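You operate a simulated robot arm through the tools that you are given. There is no shell and no other tool. Be economical: measure what you need, move in short steps, check, and stop when the job is done.

The job below is to be done with a simulated robot arm. You get a single attempt, and the scene is never put back.

Task
Knead the green putty three or four times, then press it into a disc in the mould.
Fine: it must end soft; use the plunger and put it back; lid on the empty tub. Set down upright: plunger.

The check looks at the end state, three seconds after you hand in, the way a careful person would. Anything else that was tipped, shoved, dropped, spilled or broken makes it a failure. Lids that push on must go on centred and level and be pressed home; caps that screw on are set level and turned clockwise until they are tight.

Robot
A 7-joint arm with a two-finger parallel gripper, fixed in place. Base frame: the origin is at the foot of the arm, x ahead of it, y to its left, z up; the work surface is at about z = 0.76. Readings come in m, rad, newtons and seconds.
With the tool pointing down near the work surface it reaches from about 0.2 to 0.68 m from the base axis. Its first joint turns from -1.152 to 1.152 rad. Payload 2.4 kg.
The tool frame sits at the grasp point between the pads (the TCP): z along the fingers, y along the line on which they close. The tips reach 0.03 m beyond it. The gripper opens to 0.094 m. The fingers are 0.028 m wide and 0.01 m thick; the gripper's body (0.05 by 0.096 m) begins 0.055 m behind the TCP.
Orientation is told as [roll, pitch, yaw] about the base's x, y, z axes, in that order, counted from this pose: with the fingers straight down and closing along the base's y, the tool's x points along the base's -x, its y along +y and its z along -z.

Tools
- The arm moves only by the tool send_rows. Its argument "rows" is a list of rows, each an object of numbers (a shift or turn left out is 0, a gripper value left out holds the last): "dx", "dy", "dz": the shift along the tool's x, y, z in mm; "rx", "ry", "rz": the turn, a rotation vector about the tool's x, y, z in rad. In form: [{"dx": .., "dy": .., "dz": .., "rx": .., "ry": .., "rz": ..}, ...]. A call has 1 to 20 rows; each row shifts and turns the commanded pose from where the row before left it, along the tool's axes as they then stand. "hand" is the gripper command, from -1 (fully open) to 1 (shut), values between in proportion, set as the call begins (left out, the last holds). A row lasts 0.2 s, in which the tool goes at most 0.05 m and 0.15 rad; a call with a longer step from one row to the next is refused whole, and so is a gripper value outside its range. Where a pose cannot be reached the arm comes as near as it can. A force on the tool above 40 N (or 10 N above the force at the start of the call, whichever is more), or a blocked arm, ends the call early, and 0.2 s more pass. Each finger travels about 0.153 m/s and halts on what it meets, pressing with about 37 N; the grip force reading is that of the motor and also rises with nothing between the fingers. The clock runs only during rows and for 0.2 s after the last one: add rows that do not move to give the fingers time. The reply holds the time, the measured pose of the TCP, the force on the tool along the base axes, the opening and the grip force, in the units named above and with some noise, with the torque about the TCP (base axes, N m) and any sound that the robot's microphone picked up.
- Cameras (640 x 400 px; columns grow to the right, rows downward): "scene" is fixed at [0.0449, 0.4831, 1.4386]; the picture's right is [-0.67, -0.74, 0.00], its down [-0.45, 0.41, -0.79] and it looks along [0.59, -0.53, -0.61] (base axes); focal length 331 px, centre (320, 200). "wrist" rides on the gripper at [0.076, 0.014, -0.103] in the tool frame; the picture's right is [-0.18, 0.98, 0.00], its down [-0.75, -0.14, -0.64] and it looks along [-0.63, -0.12, 0.77] (tool axes); focal length 243 px, centre (320, 200). There is no depth. A picture from a camera that has moved, and an enlarged one, comes with that camera's place and axes in the base frame and with its lens.
- grab_frame(camera): a new picture of that camera. It takes no simulated time.
- zoom(camera, box): a new picture of the part [left, top, right, bottom] of that camera's present view, enlarged. It takes no simulated time.
- job_done(): hands the job in; it is judged then, once.

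Go step by step. Nothing tells you positions but the pictures and the camera data: compare them with the known pose of the tool, close in by small moves and look again before you grip or let go. The budget is 120 turns and 68 pictures, counting those below and the enlarged ones. Unless the task says otherwise, let go and move clear before handing in, and close with one line.

The tools are called after "Request:" by a JSON object that holds its "method" and its "body". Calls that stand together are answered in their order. send_rows: Moves the arm, as the interface text tells. Its arguments: {"type":"object","properties":{"rows":{"type":"array"},"hand":{"type":"number"}},"required":["rows"]} The other tools are called the same way: grab_frame (camera) takes a picture; zoom (camera, box) takes an enlarged picture of a part of a camera's view; job_done () hands the job in.

At the start:

```text
time_s: 0.0
ee_pos: [0.4486, 0.0136, 1.0391]
ee_rot: [0.0, 0.001, -0.001]
force: [-0.2, 0.6, 1.0]
torque: [0.01, 0.0, 0.0]
finger_gap: 0.0942
gripper_force: 0.1
```

scene: 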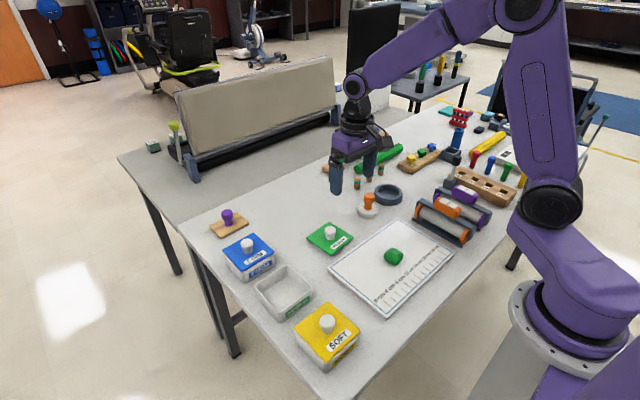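
wrist: 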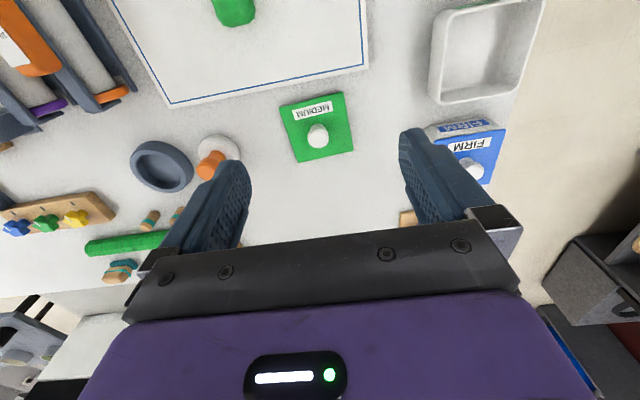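

I see the green putty on a white mat, the open tub, the green MEDIUM lid, an orange-handled plunger and a grey ring mould. I'll zoom in to measure them.

Request:
{"method": "zoom", "body": {"camera": "scene", "box": [310, 140, 470, 240]}}

Request:
{"method": "zoom", "body": {"camera": "scene", "box": [200, 200, 460, 362]}}

```text
4.00 times, centred on (390, 190) of scene
camera zoom: at [0.0449, 0.4831, 1.4386], right [-0.67, -0.74, 0.0], down [-0.45, 0.41, -0.79], along [0.59, -0.53, -0.61], focal length 1324 px, centre (40, 240)
```

zoom: 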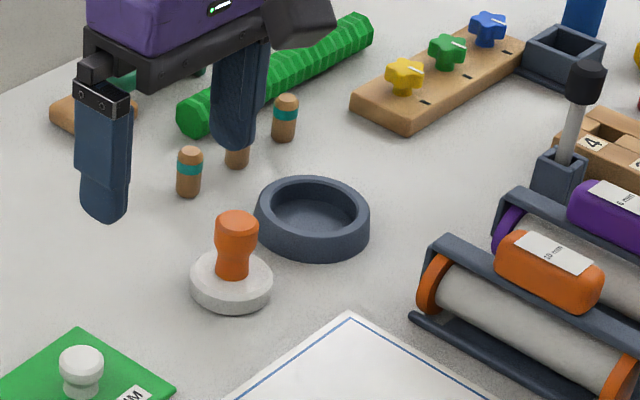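

```text
2.46 times, centred on (330, 281) of scene
camera zoom: at [0.0449, 0.4831, 1.4386], right [-0.67, -0.74, 0.0], down [-0.45, 0.41, -0.79], along [0.59, -0.53, -0.61], focal length 814 px, centre (295, 1)
```

zoom: 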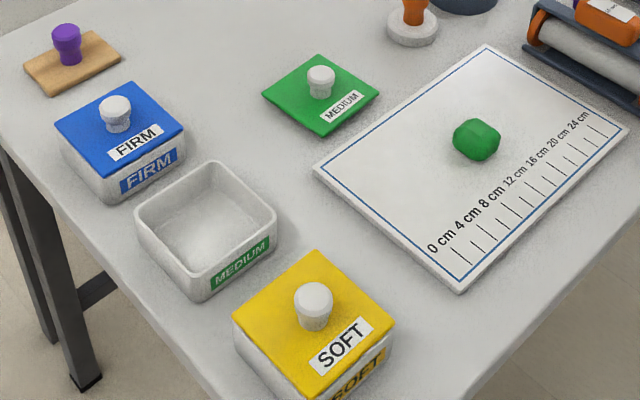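

I place the lid knob near (0.545, -0.005), the tub near (0.464, 0.22), the putty near (0.365, -0.067), the mould near (0.55, -0.27) and the plunger near (0.545, -0.169). I'll do the lid first and begin by hovering over its knob.

Request:
{"method": "send_rows", "body": {"rows": [{"dx": -32, "dy": -6, "dz": 20}, {"dx": -32, "dy": -6, "dz": 30}, {"dx": -32, "dy": -6, "dz": 30}, {"dz": 30}, {}], "hand": -1}}

Request:
{"method": "grab_frame", "body": {"camera": "wrist"}}

```text
time_s: 1.2
ee_pos: [0.5466, -0.0035, 0.9311]
ee_rot: [-0.001, 0.0, 0.0]
force: [0.1, 0.0, 0.8]
torque: [0.0, -0.01, 0.03]
finger_gap: 0.0941
gripper_force: 0.1
```

```text
63 pictures are left
camera wrist: at [0.4703, 0.0109, 1.0354], right [0.18, 0.98, 0.0], down [0.75, -0.14, 0.64], along [0.63, -0.12, -0.77], focal length 243 px, centre (320, 200)
```

wrist: 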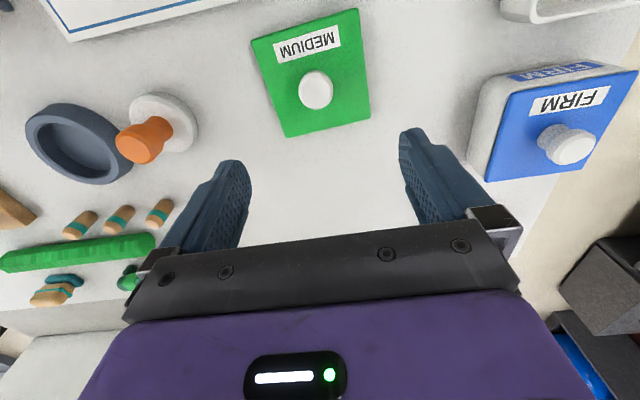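

The wrist view puts the knob at about (0.534, -0.005), with the lid turned about +3°. I'll move there, turn to match and lower partway before looking again.

Request:
{"method": "send_rows", "body": {"rows": [{"dx": 12, "dy": -1, "rz": -0.053}, {"dz": 40}, {"dz": 40}, {}]}}

Request:
{"method": "grab_frame", "body": {"camera": "wrist"}}

Request:
{"method": "zoom", "body": {"camera": "scene", "box": [280, 180, 380, 260]}}

```text
time_s: 2.2
ee_pos: [0.5332, -0.0067, 0.8494]
ee_rot: [0.0, -0.001, 0.053]
force: [-0.2, -0.1, -0.2]
torque: [0.01, 0.0, -0.01]
finger_gap: 0.0943
gripper_force: 0.0
```

```text
62 pictures are left
camera wrist: at [0.457, 0.0045, 0.9527], right [0.13, 0.99, 0.0], down [0.76, -0.1, 0.64], along [0.64, -0.08, -0.77], focal length 243 px, centre (320, 200)
```

wrist: 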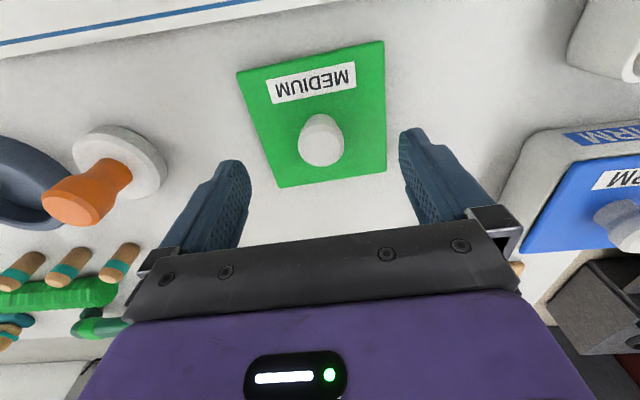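

```text
5.00 times, centred on (330, 220) of scene
camera zoom: at [0.0449, 0.4831, 1.4386], right [-0.67, -0.74, 0.0], down [-0.45, 0.41, -0.79], along [0.59, -0.53, -0.61], focal length 1654 px, centre (270, 100)
```

zoom: 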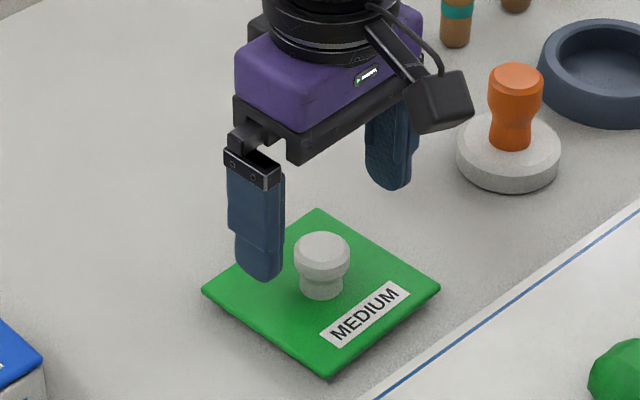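

The fingers straddle the knob. I'll lower to about 0.806 and grip it.

Request:
{"method": "send_rows", "body": {"rows": [{"dx": -1, "dy": 2, "dz": 22}, {"dz": 20}, {}]}}

Request:
{"method": "send_rows", "body": {"rows": [{}, {}, {}, {}], "hand": 1}}

Request:
{"method": "grab_frame", "body": {"camera": "wrist"}}

```text
time_s: 3.0
ee_pos: [0.5344, -0.0032, 0.8088]
ee_rot: [0.0, 0.001, 0.055]
force: [0.3, -0.1, 0.0]
torque: [-0.01, 0.01, 0.0]
finger_gap: 0.0942
gripper_force: 0.1
```

```text
time_s: 4.0
ee_pos: [0.5337, -0.0027, 0.808]
ee_rot: [-0.001, 0.0, 0.052]
force: [0.1, -0.3, 0.7]
torque: [-0.01, -0.06, 0.0]
finger_gap: 0.0283
gripper_force: 37.4
```

```text
60 pictures are left
camera wrist: at [0.4574, 0.0073, 0.9114], right [0.13, 0.99, 0.0], down [0.76, -0.1, 0.64], along [0.64, -0.08, -0.77], focal length 243 px, centre (320, 200)
```

wrist: 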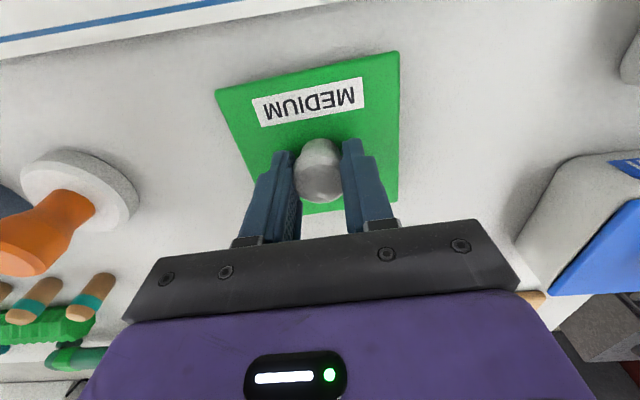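

The lid is held by its knob (gap 28 mm). I'll lift it and look at the tub from the side.

Request:
{"method": "send_rows", "body": {"rows": [{"dz": -20}, {"dz": -40}, {"dz": -45}, {"dz": -45}, {"dz": -40}, {"dx": 20, "dy": 35}, {"dx": 20, "dy": 35}, {"dx": 18, "dy": 36}, {}, {}]}}

Request:
{"method": "grab_frame", "body": {"camera": "wrist"}}

Request:
{"method": "zoom", "body": {"camera": "scene", "box": [220, 240, 340, 340]}}

```text
time_s: 6.2
ee_pos: [0.4701, 0.0993, 0.9993]
ee_rot: [0.0, -0.001, 0.054]
force: [0.4, -0.1, 0.0]
torque: [0.0, 0.03, -0.01]
finger_gap: 0.0
gripper_force: 32.7
```

```text
59 pictures are left
camera wrist: at [0.3935, 0.1095, 1.1021], right [0.13, 0.99, 0.0], down [0.76, -0.1, 0.64], along [0.64, -0.08, -0.77], focal length 243 px, centre (320, 200)
```

wrist: 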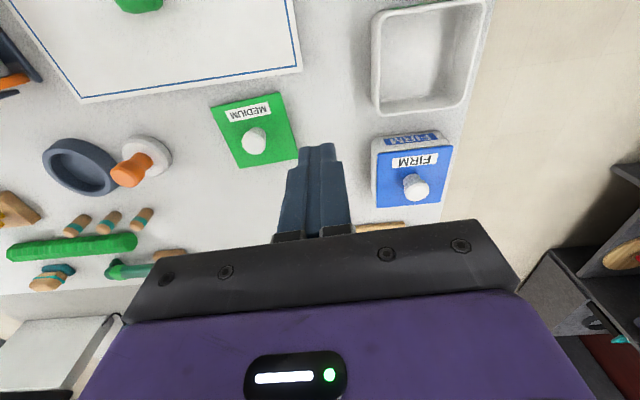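

```text
4.00 times, centred on (280, 290) of scene
camera zoom: at [0.0449, 0.4831, 1.4386], right [-0.67, -0.74, 0.0], down [-0.45, 0.41, -0.79], along [0.59, -0.53, -0.61], focal length 1324 px, centre (480, -160)
```

zoom: 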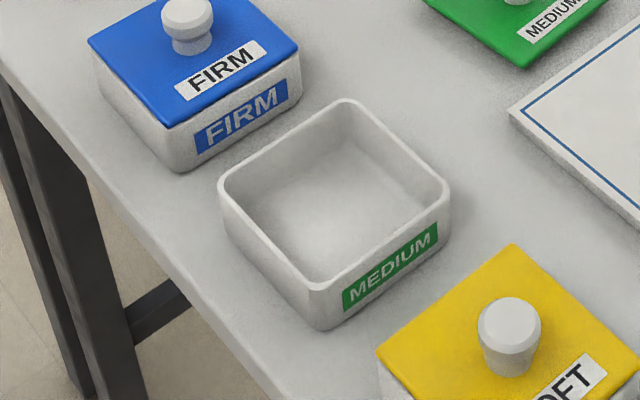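

The lid slipped off the fingers and is back lying flat near its old place. My grip was too high on the knob, so I'll go back, look and grip lower.

Request:
{"method": "send_rows", "body": {"rows": [{"dx": -20, "dy": -35}, {"dx": -20, "dy": -35}, {"dx": -18, "dy": -36}, {"dz": 50}, {"dz": 50}, {"dz": 45}, {}], "hand": -1}}

Request:
{"method": "grab_frame", "body": {"camera": "wrist"}}

```text
time_s: 7.8
ee_pos: [0.5377, -0.0022, 0.8517]
ee_rot: [0.002, -0.001, 0.053]
force: [0.2, 0.8, 0.3]
torque: [-0.02, -0.03, 0.01]
finger_gap: 0.0943
gripper_force: 0.2
```

```text
57 pictures are left
camera wrist: at [0.4607, 0.0064, 0.9553], right [0.13, 0.99, 0.0], down [0.76, -0.1, 0.64], along [0.64, -0.08, -0.77], focal length 243 px, centre (320, 200)
```

wrist: 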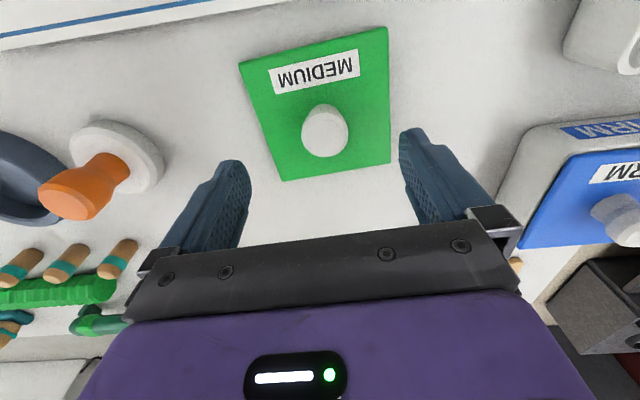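

The lid is at about (0.534, 0.001), now turned slightly more. I'll align and go down until the tips nearly touch the lid plate.

Request:
{"method": "send_rows", "body": {"rows": [{"dx": 3.5, "dy": 3.2, "rz": -0.017}, {"dz": 40}, {"dz": 8}, {}]}}

Request:
{"method": "zoom", "body": {"camera": "scene", "box": [280, 180, 380, 260]}}

```text
time_s: 8.8
ee_pos: [0.5308, -0.0, 0.8044]
ee_rot: [0.0, -0.001, 0.07]
force: [-2.3, 1.0, 6.0]
torque: [0.0, 0.06, 0.04]
finger_gap: 0.0936
gripper_force: 0.1
```

```text
5.00 times, centred on (330, 220) of scene
camera zoom: at [0.0448, 0.4831, 1.4386], right [-0.67, -0.74, 0.0], down [-0.45, 0.41, -0.79], along [0.59, -0.53, -0.61], focal length 1654 px, centre (270, 100)
```

zoom: 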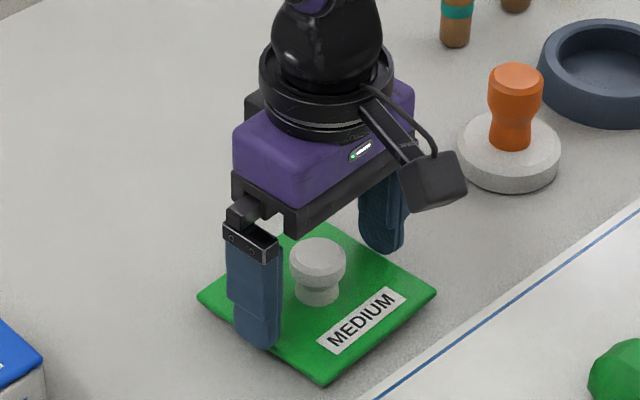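

The tips have touched the lid plate at TCP z 0.804. I'll back off 1.5 mm, grip, and lift slowly.

Request:
{"method": "send_rows", "body": {"rows": [{"dz": -1.5}, {}]}}

Request:
{"method": "send_rows", "body": {"rows": [{}, {}, {}, {}], "hand": 1}}

Request:
{"method": "send_rows", "body": {"rows": [{"dz": -3}, {"dz": -6}, {"dz": -10}, {"dz": -10}, {}]}}

Request:
{"method": "zoom", "body": {"camera": "scene", "box": [280, 180, 380, 260]}}

```text
time_s: 9.4
ee_pos: [0.5311, -0.0004, 0.806]
ee_rot: [0.0, -0.001, 0.07]
force: [-0.7, 0.0, -0.5]
torque: [-0.04, 0.01, -0.02]
finger_gap: 0.0938
gripper_force: 0.1
```

```text
time_s: 10.4
ee_pos: [0.5314, -0.0003, 0.8051]
ee_rot: [-0.001, 0.0, 0.07]
force: [-0.7, -0.1, -0.7]
torque: [0.0, 0.03, 0.03]
finger_gap: 0.028
gripper_force: 37.1
```

```text
time_s: 11.6
ee_pos: [0.5305, 0.0008, 0.8348]
ee_rot: [0.001, 0.001, 0.07]
force: [0.5, 0.3, -0.1]
torque: [-0.01, -0.01, -0.03]
finger_gap: 0.0283
gripper_force: 37.1
```

```text
5.00 times, centred on (330, 220) of scene
camera zoom: at [0.0449, 0.4831, 1.4386], right [-0.67, -0.74, 0.0], down [-0.45, 0.41, -0.79], along [0.59, -0.53, -0.61], focal length 1654 px, centre (270, 100)
```

zoom: 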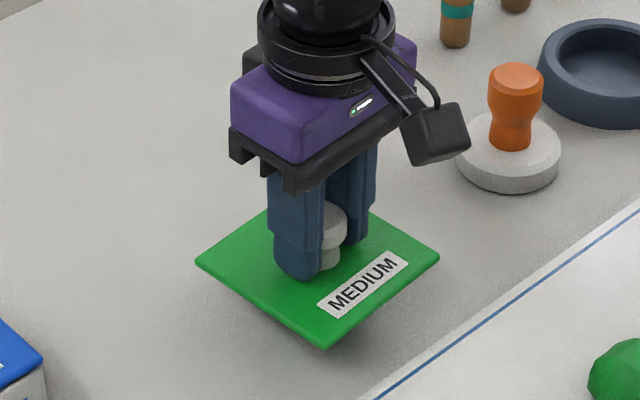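

The lid is held. I'll carry it up gently and look with the wrist camera near the tub.

Request:
{"method": "send_rows", "body": {"rows": [{"dz": -15}, {"dz": -20}, {"dz": -20}, {"dz": -20}, {"dz": -15}, {}, {"dx": 8, "dy": 15}, {"dx": 14, "dy": 25}, {"dx": 14, "dy": 25}, {"dx": 10, "dy": 20}, {"dx": 6, "dy": 15}, {}]}}

Request:
{"method": "grab_frame", "body": {"camera": "wrist"}}

```text
time_s: 14.2
ee_pos: [0.4699, 0.0955, 0.9262]
ee_rot: [-0.001, 0.001, 0.07]
force: [1.2, -0.2, 0.0]
torque: [0.01, 0.01, 0.01]
finger_gap: 0.028
gripper_force: 37.3
```

```text
54 pictures are left
camera wrist: at [0.3932, 0.1051, 1.0297], right [0.12, 0.99, 0.0], down [0.76, -0.09, 0.64], along [0.64, -0.07, -0.77], focal length 243 px, centre (320, 200)
```

wrist: 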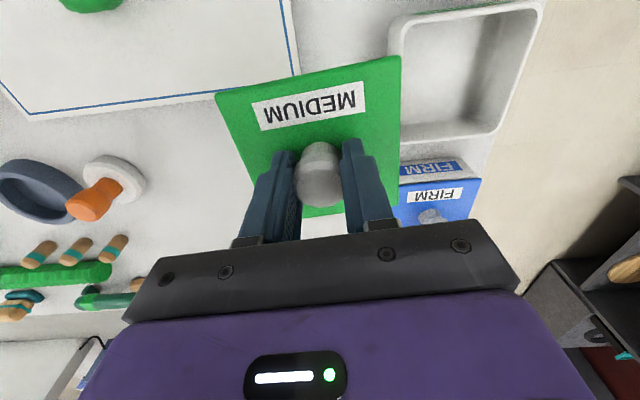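

The lid is centred and square in the grip. I'll back off a little to see the whole tub rim and measure it.

Request:
{"method": "send_rows", "body": {"rows": [{"dx": 20, "dy": -5}, {"dx": 20, "dy": -5}, {"dx": 10, "dz": -15}, {}]}}

Request:
{"method": "zoom", "body": {"camera": "wrist", "box": [360, 0, 600, 150]}}

```text
time_s: 15.2
ee_pos: [0.4222, 0.0835, 0.9403]
ee_rot: [0.0, 0.0, 0.07]
force: [0.4, 0.6, 0.0]
torque: [0.0, -0.01, 0.03]
finger_gap: 0.0283
gripper_force: 36.4
```

```text
2.67 times, centred on (480, 75) of wrist
camera zoom: at [0.3455, 0.0918, 1.0435], right [0.11, 0.99, 0.0], down [0.76, -0.09, 0.64], along [0.64, -0.07, -0.77], focal length 647 px, centre (-107, 533)
```

zoom: 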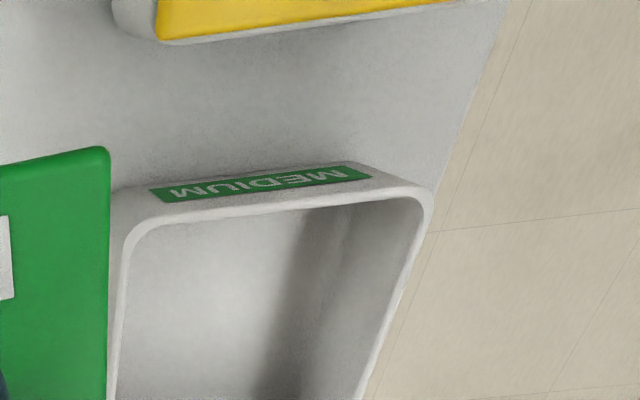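

I can see the near rim, but need the far one too.

Request:
{"method": "zoom", "body": {"camera": "wrist", "box": [370, 50, 610, 200]}}

```text
2.67 times, centred on (490, 125) of wrist
camera zoom: at [0.3455, 0.0918, 1.0435], right [0.11, 0.99, 0.0], down [0.76, -0.09, 0.64], along [0.64, -0.07, -0.77], focal length 647 px, centre (-133, 400)
```

zoom: 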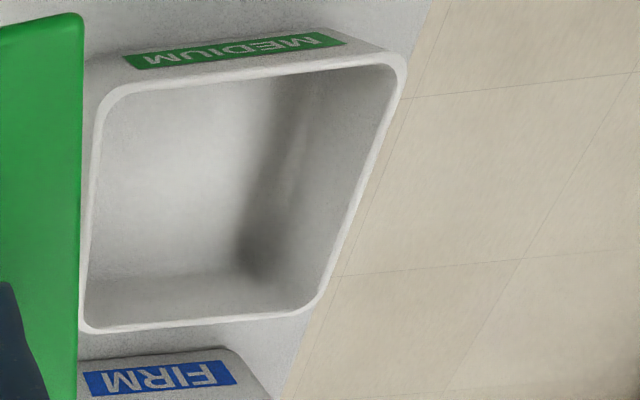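

The tub rim is centred near (0.463, 0.215) at about z 0.805, turned about +1.3°. I'll carry the lid over it and compare.

Request:
{"method": "send_rows", "body": {"rows": [{"rz": 0.047}, {"dx": -8, "dy": 20}, {"dx": -11, "dy": 32}, {"dx": -11, "dy": 32}, {"dx": -9, "dy": 30}, {"dx": -5, "dy": 17}, {"dz": 25}, {"dz": 25}, {}]}}

Request:
{"method": "zoom", "body": {"camera": "scene", "box": [220, 220, 348, 300]}}

Request:
{"method": "grab_frame", "body": {"camera": "wrist"}}

```text
time_s: 17.2
ee_pos: [0.4645, 0.2175, 0.8906]
ee_rot: [0.002, 0.001, 0.023]
force: [-0.2, -0.1, -0.6]
torque: [-0.01, -0.02, -0.02]
finger_gap: 0.0284
gripper_force: 37.0
```

```text
5.00 times, centred on (284, 260) of scene
camera zoom: at [0.0449, 0.4831, 1.4386], right [-0.67, -0.74, 0.0], down [-0.45, 0.41, -0.79], along [0.59, -0.53, -0.61], focal length 1654 px, centre (500, -100)
```

zoom: 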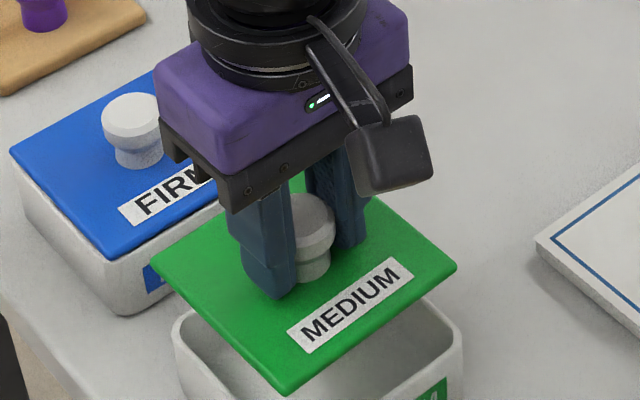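

```text
50 pictures are left
camera wrist: at [0.3874, 0.2297, 0.994], right [0.16, 0.99, 0.0], down [0.76, -0.12, 0.64], along [0.63, -0.1, -0.77], focal length 243 px, centre (320, 200)
```

wrist: 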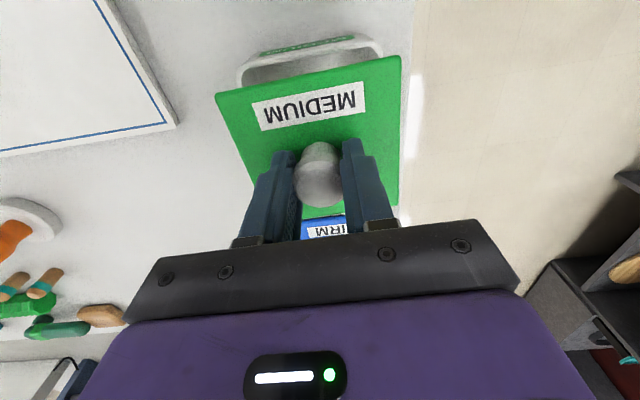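

The lid sits parallel over the tub. I'll lower it by 28 mm and compare again at close range.

Request:
{"method": "send_rows", "body": {"rows": [{"dx": 2, "dy": 0, "dz": 14}, {"dz": 14}, {}]}}

Request:
{"method": "zoom", "body": {"camera": "scene", "box": [230, 240, 358, 320]}}

Request:
{"method": "zoom", "body": {"camera": "wrist", "box": [200, 30, 424, 170]}}

```text
time_s: 18.0
ee_pos: [0.4608, 0.2166, 0.8619]
ee_rot: [0.0, -0.001, 0.023]
force: [-0.6, 1.0, -0.6]
torque: [0.01, 0.0, -0.01]
finger_gap: 0.0284
gripper_force: 36.8
```

```text
5.00 times, centred on (294, 280) of scene
camera zoom: at [0.0449, 0.4831, 1.4386], right [-0.67, -0.74, 0.0], down [-0.45, 0.41, -0.79], along [0.59, -0.53, -0.61], focal length 1654 px, centre (450, -200)
```

zoom: 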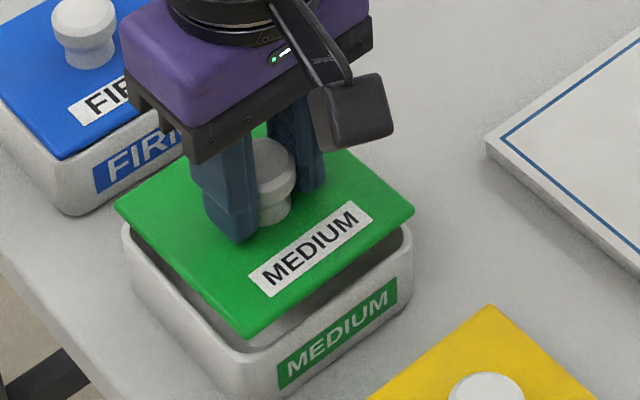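

```text
2.86 times, centred on (312, 100) of wrist
camera zoom: at [0.3841, 0.2284, 0.9656], right [0.16, 0.99, 0.0], down [0.76, -0.12, 0.64], along [0.63, -0.1, -0.77], focal length 693 px, centre (343, 486)
```

zoom: 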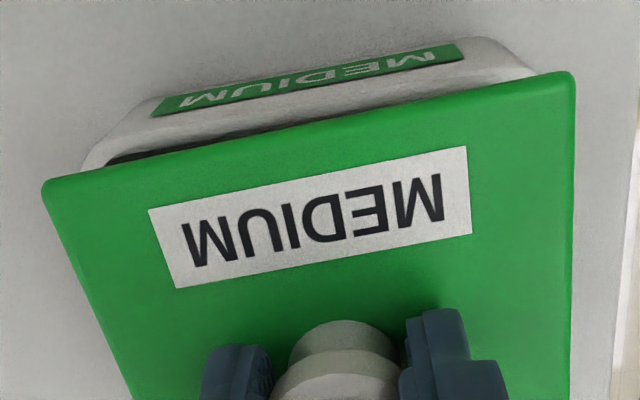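

The lid is centred over the rim to within about 1–2 mm. I'll lower it slowly until it seats.

Request:
{"method": "send_rows", "body": {"rows": [{"dx": 0.5, "dz": 3}, {"dz": 3}, {"dz": 3}, {"dz": 2}, {"dz": 2}, {"dz": 2}, {}]}}

```text
time_s: 19.6
ee_pos: [0.4618, 0.2145, 0.8471]
ee_rot: [-0.001, 0.001, 0.025]
force: [-0.5, -0.5, -0.2]
torque: [0.01, 0.01, 0.0]
finger_gap: 0.0282
gripper_force: 36.2
```

Request:
{"method": "send_rows", "body": {"rows": [{"dy": 1.5, "dz": 1}, {"dz": 2}, {"dz": 2}, {}]}}

Request:
{"method": "zoom", "body": {"camera": "scene", "box": [230, 240, 358, 320]}}

Request:
{"method": "zoom", "body": {"camera": "wrist", "box": [200, 30, 424, 170]}}

```text
time_s: 20.6
ee_pos: [0.4604, 0.2171, 0.8428]
ee_rot: [0.001, -0.001, 0.022]
force: [-5.6, -2.2, 28.3]
torque: [-0.45, 0.05, -0.04]
finger_gap: 0.0284
gripper_force: 37.3
```

```text
5.00 times, centred on (294, 280) of scene
camera zoom: at [0.0443, 0.4829, 1.4387], right [-0.67, -0.74, 0.0], down [-0.45, 0.41, -0.79], along [0.59, -0.53, -0.61], focal length 1654 px, centre (450, -200)
```

zoom: 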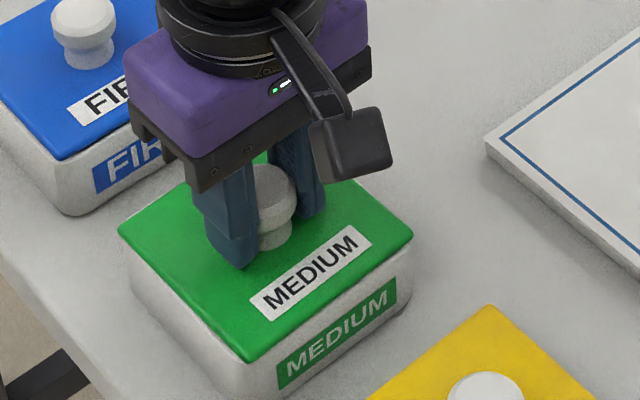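

```text
2.86 times, centred on (312, 100) of wrist
camera zoom: at [0.3849, 0.2284, 0.9467], right [0.16, 0.99, 0.0], down [0.76, -0.12, 0.64], along [0.64, -0.1, -0.77], focal length 693 px, centre (343, 486)
```

zoom: 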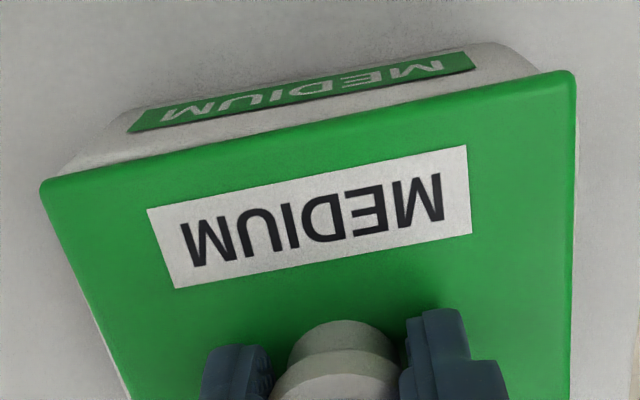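

The lid is meeting the rim (28 N). I'll press a bit more to push it home.

Request:
{"method": "send_rows", "body": {"rows": [{"dz": 1}, {"dz": 1}, {}]}}

```text
time_s: 21.2
ee_pos: [0.4628, 0.2164, 0.8414]
ee_rot: [0.004, -0.003, 0.023]
force: [-1.7, -0.2, 5.8]
torque: [-0.31, 0.17, -0.04]
finger_gap: 0.0285
gripper_force: 37.4
stopped in row 3: the force on the tool passed its limit at 43 N (the readings are from after the stop); the commanded pose is now the measured one
```

The press reached 43 N, so I'll release, rise and check the seating before pressing on the knob top with closed fingers.

Request:
{"method": "send_rows", "body": {"rows": [{}, {}, {}, {"dz": -20}, {"dz": -40}, {"dz": -20}, {}], "hand": -1}}

Request:
{"method": "zoom", "body": {"camera": "scene", "box": [230, 240, 358, 320]}}

Request:
{"method": "zoom", "body": {"camera": "wrist", "box": [220, 0, 444, 140]}}

```text
time_s: 22.8
ee_pos: [0.4623, 0.2158, 0.922]
ee_rot: [0.001, -0.002, 0.024]
force: [0.2, 0.4, 1.0]
torque: [-0.02, -0.02, -0.01]
finger_gap: 0.0938
gripper_force: 0.0
```

```text
5.00 times, centred on (294, 280) of scene
camera zoom: at [0.0449, 0.4831, 1.4386], right [-0.67, -0.74, 0.0], down [-0.45, 0.41, -0.79], along [0.59, -0.53, -0.61], focal length 1654 px, centre (450, -200)
```

zoom: 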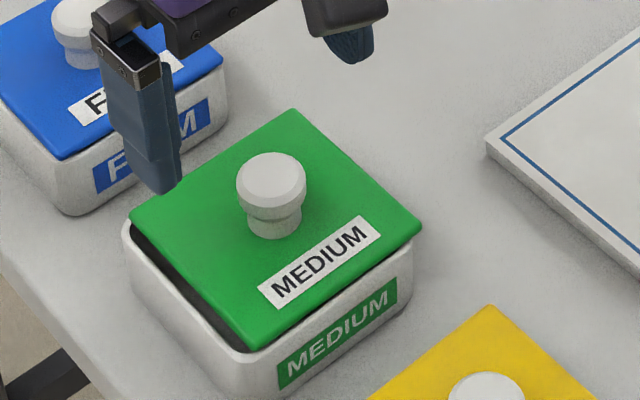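

```text
2.86 times, centred on (332, 70) of wrist
camera zoom: at [0.3849, 0.2285, 1.0258], right [0.16, 0.99, 0.0], down [0.76, -0.12, 0.64], along [0.64, -0.1, -0.77], focal length 693 px, centre (286, 571)
```

zoom: 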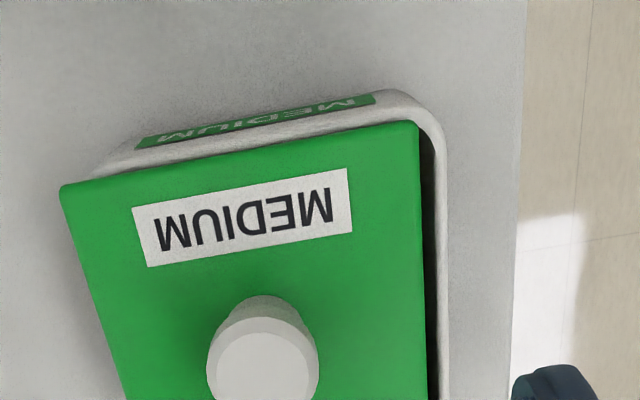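

On release the lid shifted a few mm toward -y and isn't seated. I'll take a closer look before regrasping.

Request:
{"method": "zoom", "body": {"camera": "scene", "box": [250, 258, 322, 325]}}

Request:
{"method": "grab_frame", "body": {"camera": "wrist"}}

```text
5.97 times, centred on (286, 292) of scene
camera zoom: at [0.0449, 0.4831, 1.4386], right [-0.67, -0.74, 0.0], down [-0.45, 0.41, -0.79], along [0.59, -0.53, -0.61], focal length 1975 px, centre (523, -346)
```

zoom: 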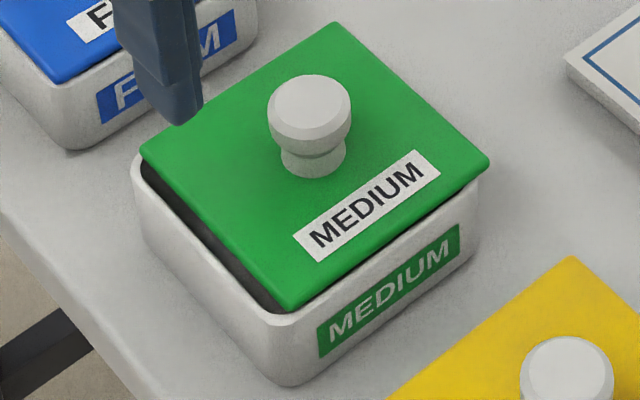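

```text
42 pictures are left
camera wrist: at [0.3849, 0.2285, 1.0258], right [0.16, 0.99, 0.0], down [0.76, -0.12, 0.64], along [0.64, -0.1, -0.77], focal length 243 px, centre (320, 200)
```

wrist: 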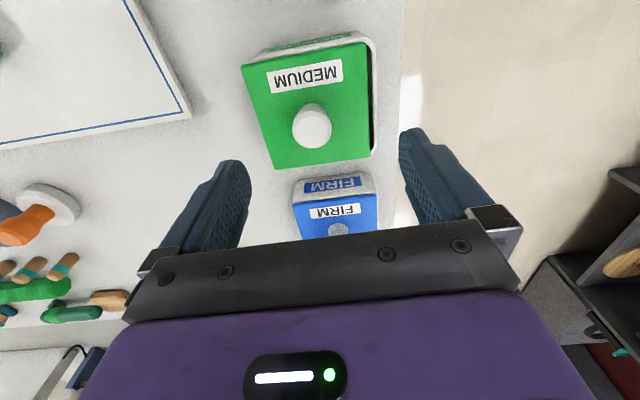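

I'll regrasp the knob, which is now near (0.465, 0.2085).

Request:
{"method": "send_rows", "body": {"rows": [{"dx": -2.6, "dy": -7.3, "dz": 30}, {"dz": 30}, {"dz": 11}, {}, {}]}}

Request:
{"method": "send_rows", "body": {"rows": [{}, {}, {}, {}], "hand": 1}}

Request:
{"method": "send_rows", "body": {"rows": [{"dz": -3}, {"dz": -5}, {"dz": -5}, {}, {}]}}

Request:
{"method": "grab_frame", "body": {"camera": "wrist"}}

```text
time_s: 24.0
ee_pos: [0.4655, 0.2118, 0.8513]
ee_rot: [0.003, -0.005, 0.024]
force: [-0.3, 0.1, -0.7]
torque: [0.01, 0.01, -0.01]
finger_gap: 0.0942
gripper_force: 0.1
```

```text
time_s: 25.0
ee_pos: [0.4662, 0.2109, 0.851]
ee_rot: [0.001, -0.004, 0.022]
force: [0.0, 1.5, 5.0]
torque: [-0.2, 0.06, -0.02]
finger_gap: 0.0276
gripper_force: 37.5
```

```text
time_s: 26.2
ee_pos: [0.4647, 0.209, 0.8641]
ee_rot: [0.003, -0.004, 0.022]
force: [0.1, 0.2, 0.4]
torque: [-0.02, 0.0, -0.01]
finger_gap: 0.0277
gripper_force: 36.8
```

```text
41 pictures are left
camera wrist: at [0.3884, 0.2215, 0.9679], right [0.16, 0.99, 0.0], down [0.76, -0.12, 0.64], along [0.64, -0.1, -0.77], focal length 243 px, centre (320, 200)
```

wrist: 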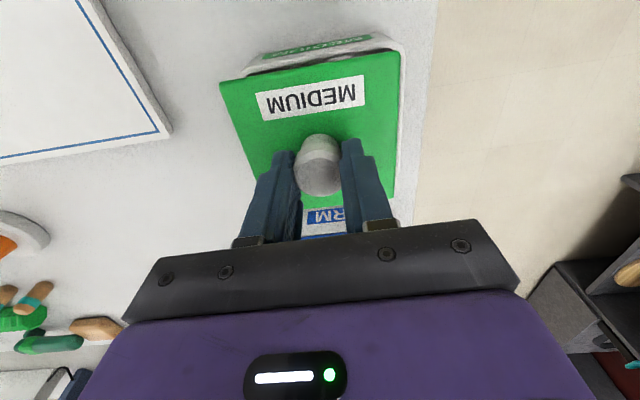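

I have the lid again; it's turned about 1.7° in the grip and sits 3 mm toward the base. I'll correct yaw and position over the tub and check.

Request:
{"method": "send_rows", "body": {"rows": [{"dz": -4, "rx": 0.003, "ry": 0.004}, {"dx": 0.5, "dy": 7.5, "rz": -0.03}, {}, {"dz": 8}, {}]}}

Request:
{"method": "zoom", "body": {"camera": "scene", "box": [250, 258, 322, 325]}}

Request:
{"method": "zoom", "body": {"camera": "wrist", "box": [200, 30, 424, 170]}}

```text
time_s: 27.4
ee_pos: [0.4653, 0.2169, 0.8594]
ee_rot: [-0.003, 0.001, 0.054]
force: [0.6, 0.8, -0.2]
torque: [0.01, 0.01, -0.04]
finger_gap: 0.0278
gripper_force: 37.2
```

```text
5.97 times, centred on (286, 292) of scene
camera zoom: at [0.0449, 0.4831, 1.4386], right [-0.67, -0.74, 0.0], down [-0.45, 0.41, -0.79], along [0.59, -0.53, -0.61], focal length 1975 px, centre (523, -346)
```

zoom: 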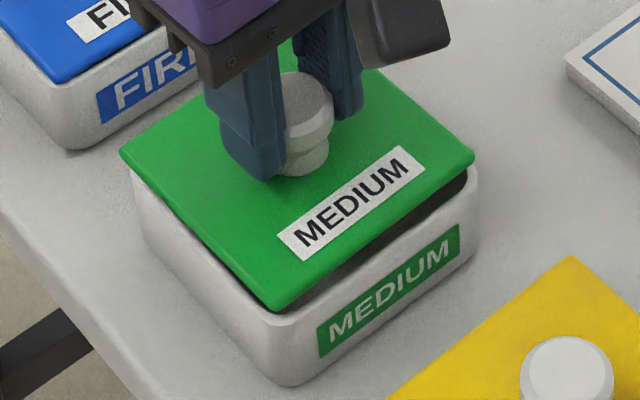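

```text
2.86 times, centred on (312, 100) of wrist
camera zoom: at [0.3885, 0.2275, 0.9636], right [0.13, 0.99, 0.0], down [0.76, -0.1, 0.64], along [0.64, -0.09, -0.77], focal length 693 px, centre (343, 486)
```

zoom: 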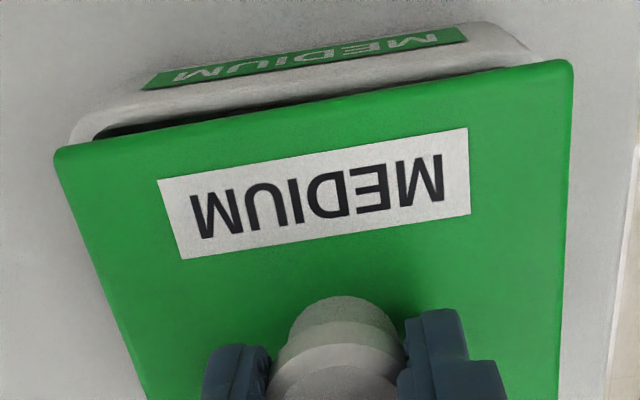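

Edges are parallel, with maybe a 1 mm offset. I'll nudge 1 mm toward -x and -y and lower slowly onto the rim, watching force and torque.

Request:
{"method": "send_rows", "body": {"rows": [{"dx": 1, "dy": -1}, {"dz": 3}, {"dz": 3}, {"dz": 2}, {"dz": 2}, {"dz": 1}, {}]}}

Request:
{"method": "send_rows", "body": {"rows": [{"dz": 1}, {"dz": 1}, {}]}}

```text
time_s: 29.0
ee_pos: [0.4645, 0.2159, 0.8507]
ee_rot: [0.0, -0.003, 0.052]
force: [-0.1, -5.0, 30.6]
torque: [0.22, 0.05, 0.04]
finger_gap: 0.0282
gripper_force: 37.5
```

```text
time_s: 29.8
ee_pos: [0.4626, 0.2144, 0.8476]
ee_rot: [0.0, -0.005, 0.053]
force: [7.6, -2.1, 26.1]
torque: [-0.38, -0.31, 0.09]
finger_gap: 0.0276
gripper_force: 37.6
```

Request:
{"method": "zoom", "body": {"camera": "scene", "box": [250, 258, 322, 325]}}

Request:
{"method": "zoom", "body": {"camera": "wrist", "box": [200, 30, 424, 170]}}

```text
5.97 times, centred on (286, 292) of scene
camera zoom: at [0.0447, 0.4829, 1.4387], right [-0.67, -0.74, 0.0], down [-0.45, 0.41, -0.79], along [0.59, -0.53, -0.61], focal length 1975 px, centre (523, -346)
```

zoom: 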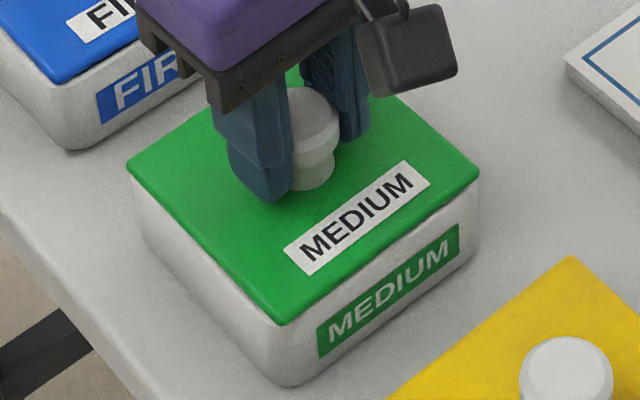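

```text
2.86 times, centred on (312, 100) of wrist
camera zoom: at [0.3866, 0.226, 0.9506], right [0.13, 0.99, 0.0], down [0.76, -0.1, 0.64], along [0.64, -0.08, -0.77], focal length 693 px, centre (343, 486)
```

zoom: 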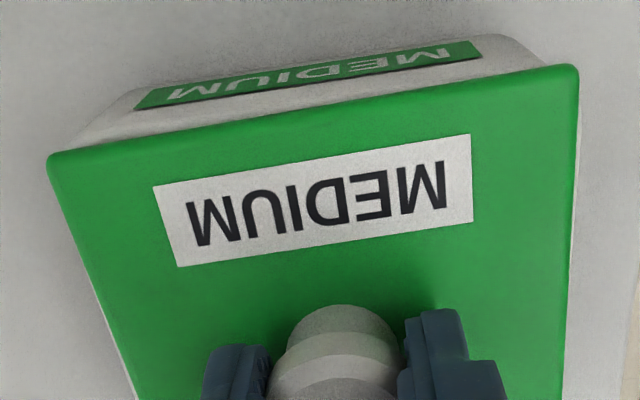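

The lid looks level and centred on the rim now. I'll press in small steps with the force below the limit.

Request:
{"method": "send_rows", "body": {"rows": [{"dz": 0.7}, {}, {}]}}

Request:
{"method": "send_rows", "body": {"rows": [{"dz": 0.7}, {}, {}]}}

```text
time_s: 30.6
ee_pos: [0.4633, 0.2151, 0.8474]
ee_rot: [-0.001, -0.001, 0.054]
force: [8.1, -2.2, 28.6]
torque: [0.37, -0.15, 0.08]
finger_gap: 0.027
gripper_force: 36.9
```

```text
time_s: 31.4
ee_pos: [0.4635, 0.2159, 0.8461]
ee_rot: [-0.001, -0.002, 0.053]
force: [5.9, -4.2, 34.8]
torque: [0.37, 0.03, 0.08]
finger_gap: 0.027
gripper_force: 37.9
```

Request:
{"method": "send_rows", "body": {"rows": [{"dx": -0.8, "dy": -0.5}, {}, {"dz": 0.5}, {}]}}

Request:
{"method": "send_rows", "body": {"rows": [{"dz": 0.5}, {"dz": 0.5}, {}]}}

```text
time_s: 32.2
ee_pos: [0.4644, 0.2166, 0.8461]
ee_rot: [0.0, -0.002, 0.056]
force: [-1.5, 1.0, 15.8]
torque: [0.25, 0.18, 0.04]
finger_gap: 0.027
gripper_force: 36.9
stopped in row 4: the force on the tool passed its limit at 48 N (the readings are from after the stop); the commanded pose is now the measured one
```

```text
time_s: 33.0
ee_pos: [0.4644, 0.2185, 0.8471]
ee_rot: [0.001, -0.002, 0.055]
force: [-3.8, 4.4, 35.7]
torque: [-0.19, -0.08, -0.01]
finger_gap: 0.027
gripper_force: 37.7
```

I'll ease the vertical load, open the fingers only partly, and check whether it stays.

Request:
{"method": "send_rows", "body": {"rows": [{"dz": -0.8}, {}]}}

Request:
{"method": "send_rows", "body": {"rows": [{}, {}], "hand": 0.2}}

Request:
{"method": "zoom", "body": {"camera": "scene", "box": [250, 258, 322, 325]}}

```text
time_s: 33.6
ee_pos: [0.4635, 0.2165, 0.8477]
ee_rot: [0.0, -0.002, 0.055]
force: [3.4, 11.3, 22.5]
torque: [0.62, -0.2, 0.08]
finger_gap: 0.0269
gripper_force: 36.9
```

```text
time_s: 34.2
ee_pos: [0.4639, 0.2166, 0.8447]
ee_rot: [-0.004, 0.004, 0.053]
force: [-1.1, 0.6, -0.5]
torque: [0.0, -0.02, -0.01]
finger_gap: 0.0375
gripper_force: 0.0
```

```text
5.97 times, centred on (286, 292) of scene
camera zoom: at [0.0449, 0.4831, 1.4386], right [-0.67, -0.74, 0.0], down [-0.45, 0.41, -0.79], along [0.59, -0.53, -0.61], focal length 1975 px, centre (523, -346)
```

zoom: 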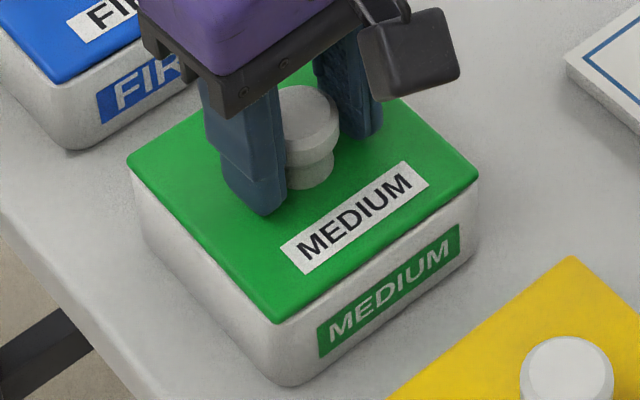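

It stays in place. With the fingers straddling the knob, I'll press the fingertips on the lid plate to push it home.

Request:
{"method": "send_rows", "body": {"rows": [{"rx": -0.004, "ry": -0.004}, {"dz": 2}, {"dz": 1}, {"dz": 1}, {}]}}

Request:
{"method": "send_rows", "body": {"rows": [{"dz": 1}, {"dz": 1}, {"dz": 1}, {}]}}

```text
time_s: 35.5
ee_pos: [0.4615, 0.2166, 0.8422]
ee_rot: [0.003, -0.004, 0.056]
force: [-1.2, 1.2, 6.6]
torque: [-0.06, 0.09, -0.01]
finger_gap: 0.0374
gripper_force: 0.0
```

```text
time_s: 36.0
ee_pos: [0.4634, 0.2162, 0.8421]
ee_rot: [0.003, -0.004, 0.053]
force: [-2.9, -2.4, 11.5]
torque: [-0.17, 0.14, -0.01]
finger_gap: 0.0373
gripper_force: 0.0
stopped in row 2: the force on the tool passed its limit at 44 N (the readings are from after the stop); the commanded pose is now the measured one
```

The plate took 44 N without moving, so it's likely home. I'll rise clear and inspect it against the blue tub.

Request:
{"method": "send_rows", "body": {"rows": [{"dz": -10}, {"dz": -25}, {"dz": -35}, {"dx": 10, "dy": -40}, {"dx": 10, "dy": -40}, {}], "hand": 0.2}}

Request:
{"method": "zoom", "body": {"camera": "scene", "box": [218, 228, 330, 328]}}

Request:
{"method": "grab_frame", "body": {"camera": "wrist"}}

```text
time_s: 37.5
ee_pos: [0.4486, 0.1375, 0.912]
ee_rot: [0.002, -0.004, 0.054]
force: [-1.1, 0.5, -0.6]
torque: [0.03, -0.01, -0.01]
finger_gap: 0.0376
gripper_force: 0.0
```

```text
4.00 times, centred on (274, 278) of scene
camera zoom: at [0.0449, 0.4831, 1.4386], right [-0.67, -0.74, 0.0], down [-0.45, 0.41, -0.79], along [0.59, -0.53, -0.61], focal length 1324 px, centre (504, -112)
```

zoom: 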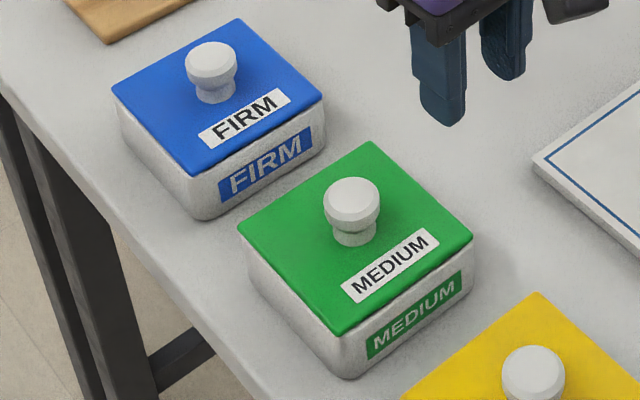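

```text
34 pictures are left
camera wrist: at [0.3716, 0.1466, 1.0148], right [0.13, 0.99, 0.0], down [0.76, -0.1, 0.64], along [0.64, -0.08, -0.77], focal length 243 px, centre (320, 200)
```

wrist: 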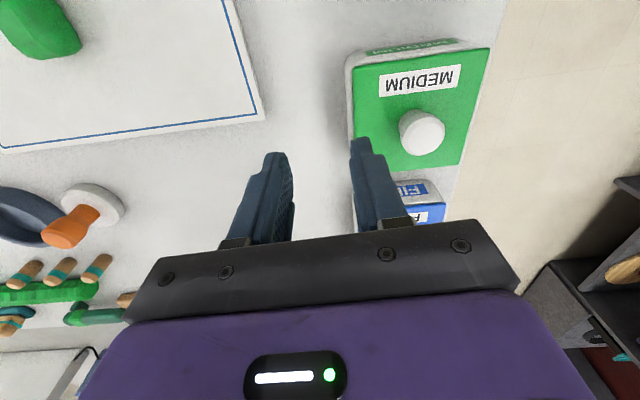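

The green lid is level, centred and matches the seated blue one. Next I'll move above the putty, with yaw back to zero and the fingers open.

Request:
{"method": "send_rows", "body": {"rows": [{"dz": -20, "rz": 0.054}, {"dx": 20, "dy": -42}, {"dx": 20, "dy": -42}, {"dx": 20, "dy": -42}, {"dx": 20, "dy": -42}, {"dx": 5, "dy": -40}, {}, {}], "hand": -1}}

Request:
{"method": "grab_frame", "body": {"camera": "wrist"}}

```text
time_s: 39.2
ee_pos: [0.3663, -0.075, 0.9321]
ee_rot: [0.002, -0.004, 0.001]
force: [-1.3, -0.5, -0.8]
torque: [0.0, -0.02, -0.02]
finger_gap: 0.094
gripper_force: 0.1
```

```text
33 pictures are left
camera wrist: at [0.2904, -0.0606, 1.0348], right [0.18, 0.98, 0.0], down [0.75, -0.14, 0.64], along [0.63, -0.12, -0.77], focal length 243 px, centre (320, 200)
```

wrist: 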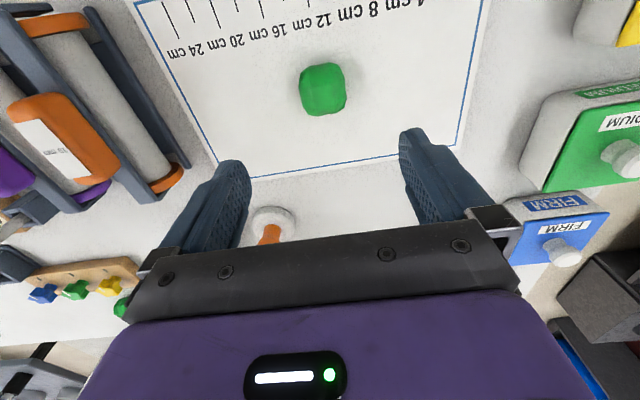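

The putty is at about (0.359, -0.071), roughly 45 mm across. I'll lower the fingers around it to just above the mat.

Request:
{"method": "send_rows", "body": {"rows": [{"dx": 7.4, "dy": 4, "rx": 0.002, "ry": 0.004}, {"dz": 40}, {"dz": 45}, {"dz": 30}, {"dz": 8}, {}]}}

Request:
{"method": "zoom", "body": {"camera": "scene", "box": [344, 216, 440, 276]}}

```text
time_s: 40.6
ee_pos: [0.3566, -0.068, 0.8112]
ee_rot: [0.003, -0.001, 0.0]
force: [0.0, -1.7, 0.5]
torque: [-0.04, 0.01, 0.0]
finger_gap: 0.0939
gripper_force: 0.2
```

```text
6.67 times, centred on (392, 246) of scene
camera zoom: at [0.0449, 0.4831, 1.4386], right [-0.67, -0.74, 0.0], down [-0.45, 0.41, -0.79], along [0.59, -0.53, -0.61], focal length 2206 px, centre (-160, -107)
```

zoom: 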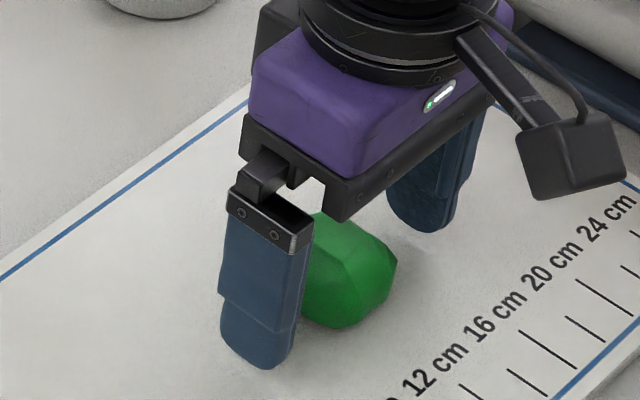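

Request:
{"method": "send_rows", "body": {"rows": [{"dz": 5}, {}, {}]}}

Request:
{"method": "send_rows", "body": {"rows": [{}, {}, {}, {}], "hand": 0.4}}

Request:
{"method": "zoom", "body": {"camera": "scene", "box": [344, 216, 440, 276]}}

```text
time_s: 41.5
ee_pos: [0.3559, -0.0691, 0.8053]
ee_rot: [0.002, -0.003, 0.001]
force: [-0.5, -0.5, 0.1]
torque: [0.0, 0.0, 0.01]
finger_gap: 0.0939
gripper_force: 0.1
```

```text
time_s: 42.5
ee_pos: [0.3549, -0.0686, 0.8059]
ee_rot: [0.002, 0.001, 0.0]
force: [-0.5, -3.4, 5.6]
torque: [0.06, 0.01, -0.02]
finger_gap: 0.0478
gripper_force: 36.5
```

```text
6.67 times, centred on (392, 246) of scene
camera zoom: at [0.0449, 0.4831, 1.4386], right [-0.67, -0.74, 0.0], down [-0.45, 0.41, -0.79], along [0.59, -0.53, -0.61], focal length 2206 px, centre (-160, -107)
```

zoom: 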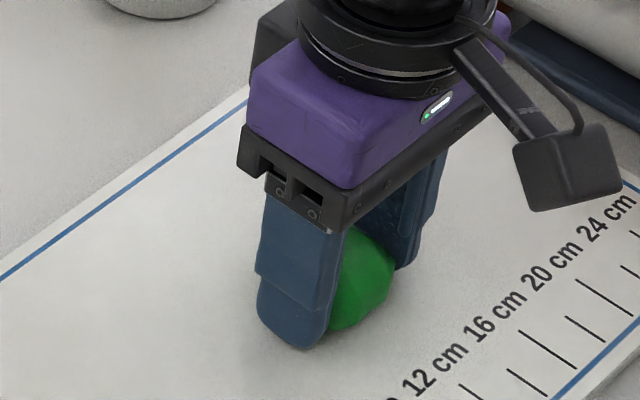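

The putty is firm and resists at a 48 mm gap. I'll hold the squeeze to see whether it yields.

Request:
{"method": "send_rows", "body": {"rows": [{}, {}, {}, {}, {}], "hand": 0.6}}

```text
time_s: 43.6
ee_pos: [0.3546, -0.0683, 0.8059]
ee_rot: [-0.001, 0.001, -0.001]
force: [1.9, -1.1, 4.7]
torque: [0.09, -0.04, -0.02]
finger_gap: 0.0476
gripper_force: 36.6
```

Request:
{"method": "send_rows", "body": {"rows": [{}, {}, {}], "hand": -1}}

Request:
{"method": "zoom", "body": {"camera": "scene", "box": [344, 216, 440, 276]}}

```text
time_s: 44.5
ee_pos: [0.3557, -0.0687, 0.8049]
ee_rot: [0.002, 0.001, 0.0]
force: [0.8, -0.2, -1.0]
torque: [-0.01, -0.01, -0.03]
finger_gap: 0.0939
gripper_force: 0.0
```

```text
6.67 times, centred on (392, 246) of scene
camera zoom: at [0.0449, 0.4831, 1.4386], right [-0.67, -0.74, 0.0], down [-0.45, 0.41, -0.79], along [0.59, -0.53, -0.61], focal length 2206 px, centre (-160, -107)
```

zoom: 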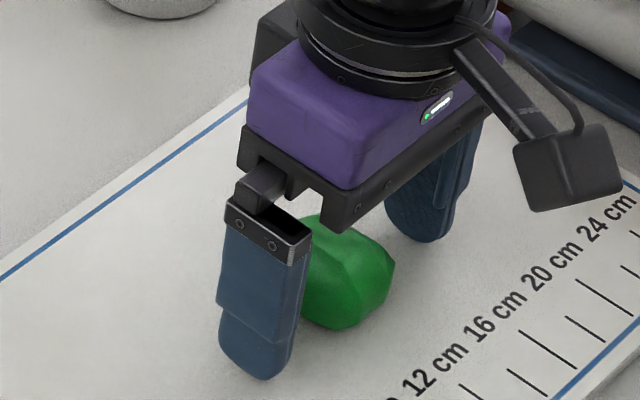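

Squeeze one is done and the shape has changed only slightly. I'll turn 90° in place for the next squeeze.

Request:
{"method": "send_rows", "body": {"rows": [{"rz": 0.15}, {"rz": 0.15}, {"rz": 0.15}, {"rz": 0.15}, {"rz": 0.15}, {"rz": 0.15}, {"rz": 0.15}, {"rz": 0.15}, {"rz": 0.15}, {"rz": 0.15}, {"rz": 0.07}, {}]}}

Request:
{"method": "send_rows", "body": {"rows": [{}, {}, {}, {}, {}], "hand": 0.6}}

Request:
{"method": "send_rows", "body": {"rows": [{}, {}, {}], "hand": -1}}

Request:
{"method": "zoom", "body": {"camera": "scene", "box": [344, 216, 440, 276]}}

```text
time_s: 47.0
ee_pos: [0.3548, -0.068, 0.8019]
ee_rot: [-0.001, 0.001, -1.565]
force: [0.7, 10.9, 11.9]
torque: [0.2, -0.61, 0.51]
finger_gap: 0.0942
gripper_force: 0.0
```

```text
time_s: 48.2
ee_pos: [0.3552, -0.0688, 0.8011]
ee_rot: [0.0, 0.002, -1.57]
force: [-4.1, -12.7, 18.5]
torque: [-0.66, 0.04, -0.1]
finger_gap: 0.0484
gripper_force: 36.2
```

```text
time_s: 48.5
ee_pos: [0.3447, -0.0679, 0.8041]
ee_rot: [-0.026, 0.009, -1.586]
force: [-35.9, -8.5, 51.9]
torque: [-0.98, -1.13, -0.88]
finger_gap: 0.0734
gripper_force: 0.0
stopped in row 1: the force on the tool passed its limit at 53 N (the readings are from after the stop); the commanded pose is now the measured one
```

```text
6.67 times, centred on (392, 246) of scene
camera zoom: at [0.0434, 0.4831, 1.4387], right [-0.67, -0.74, 0.0], down [-0.45, 0.41, -0.79], along [0.59, -0.53, -0.61], focal length 2206 px, centre (-160, -107)
```

zoom: 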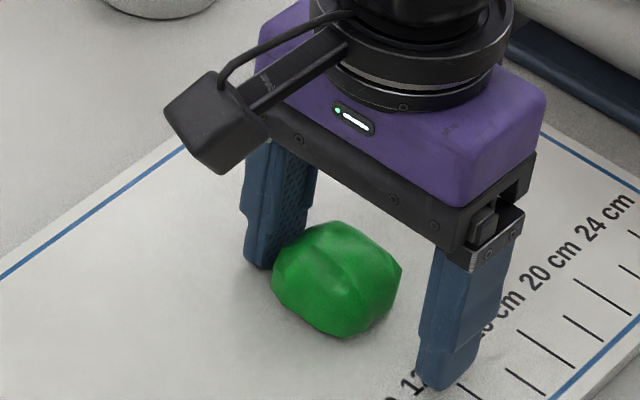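

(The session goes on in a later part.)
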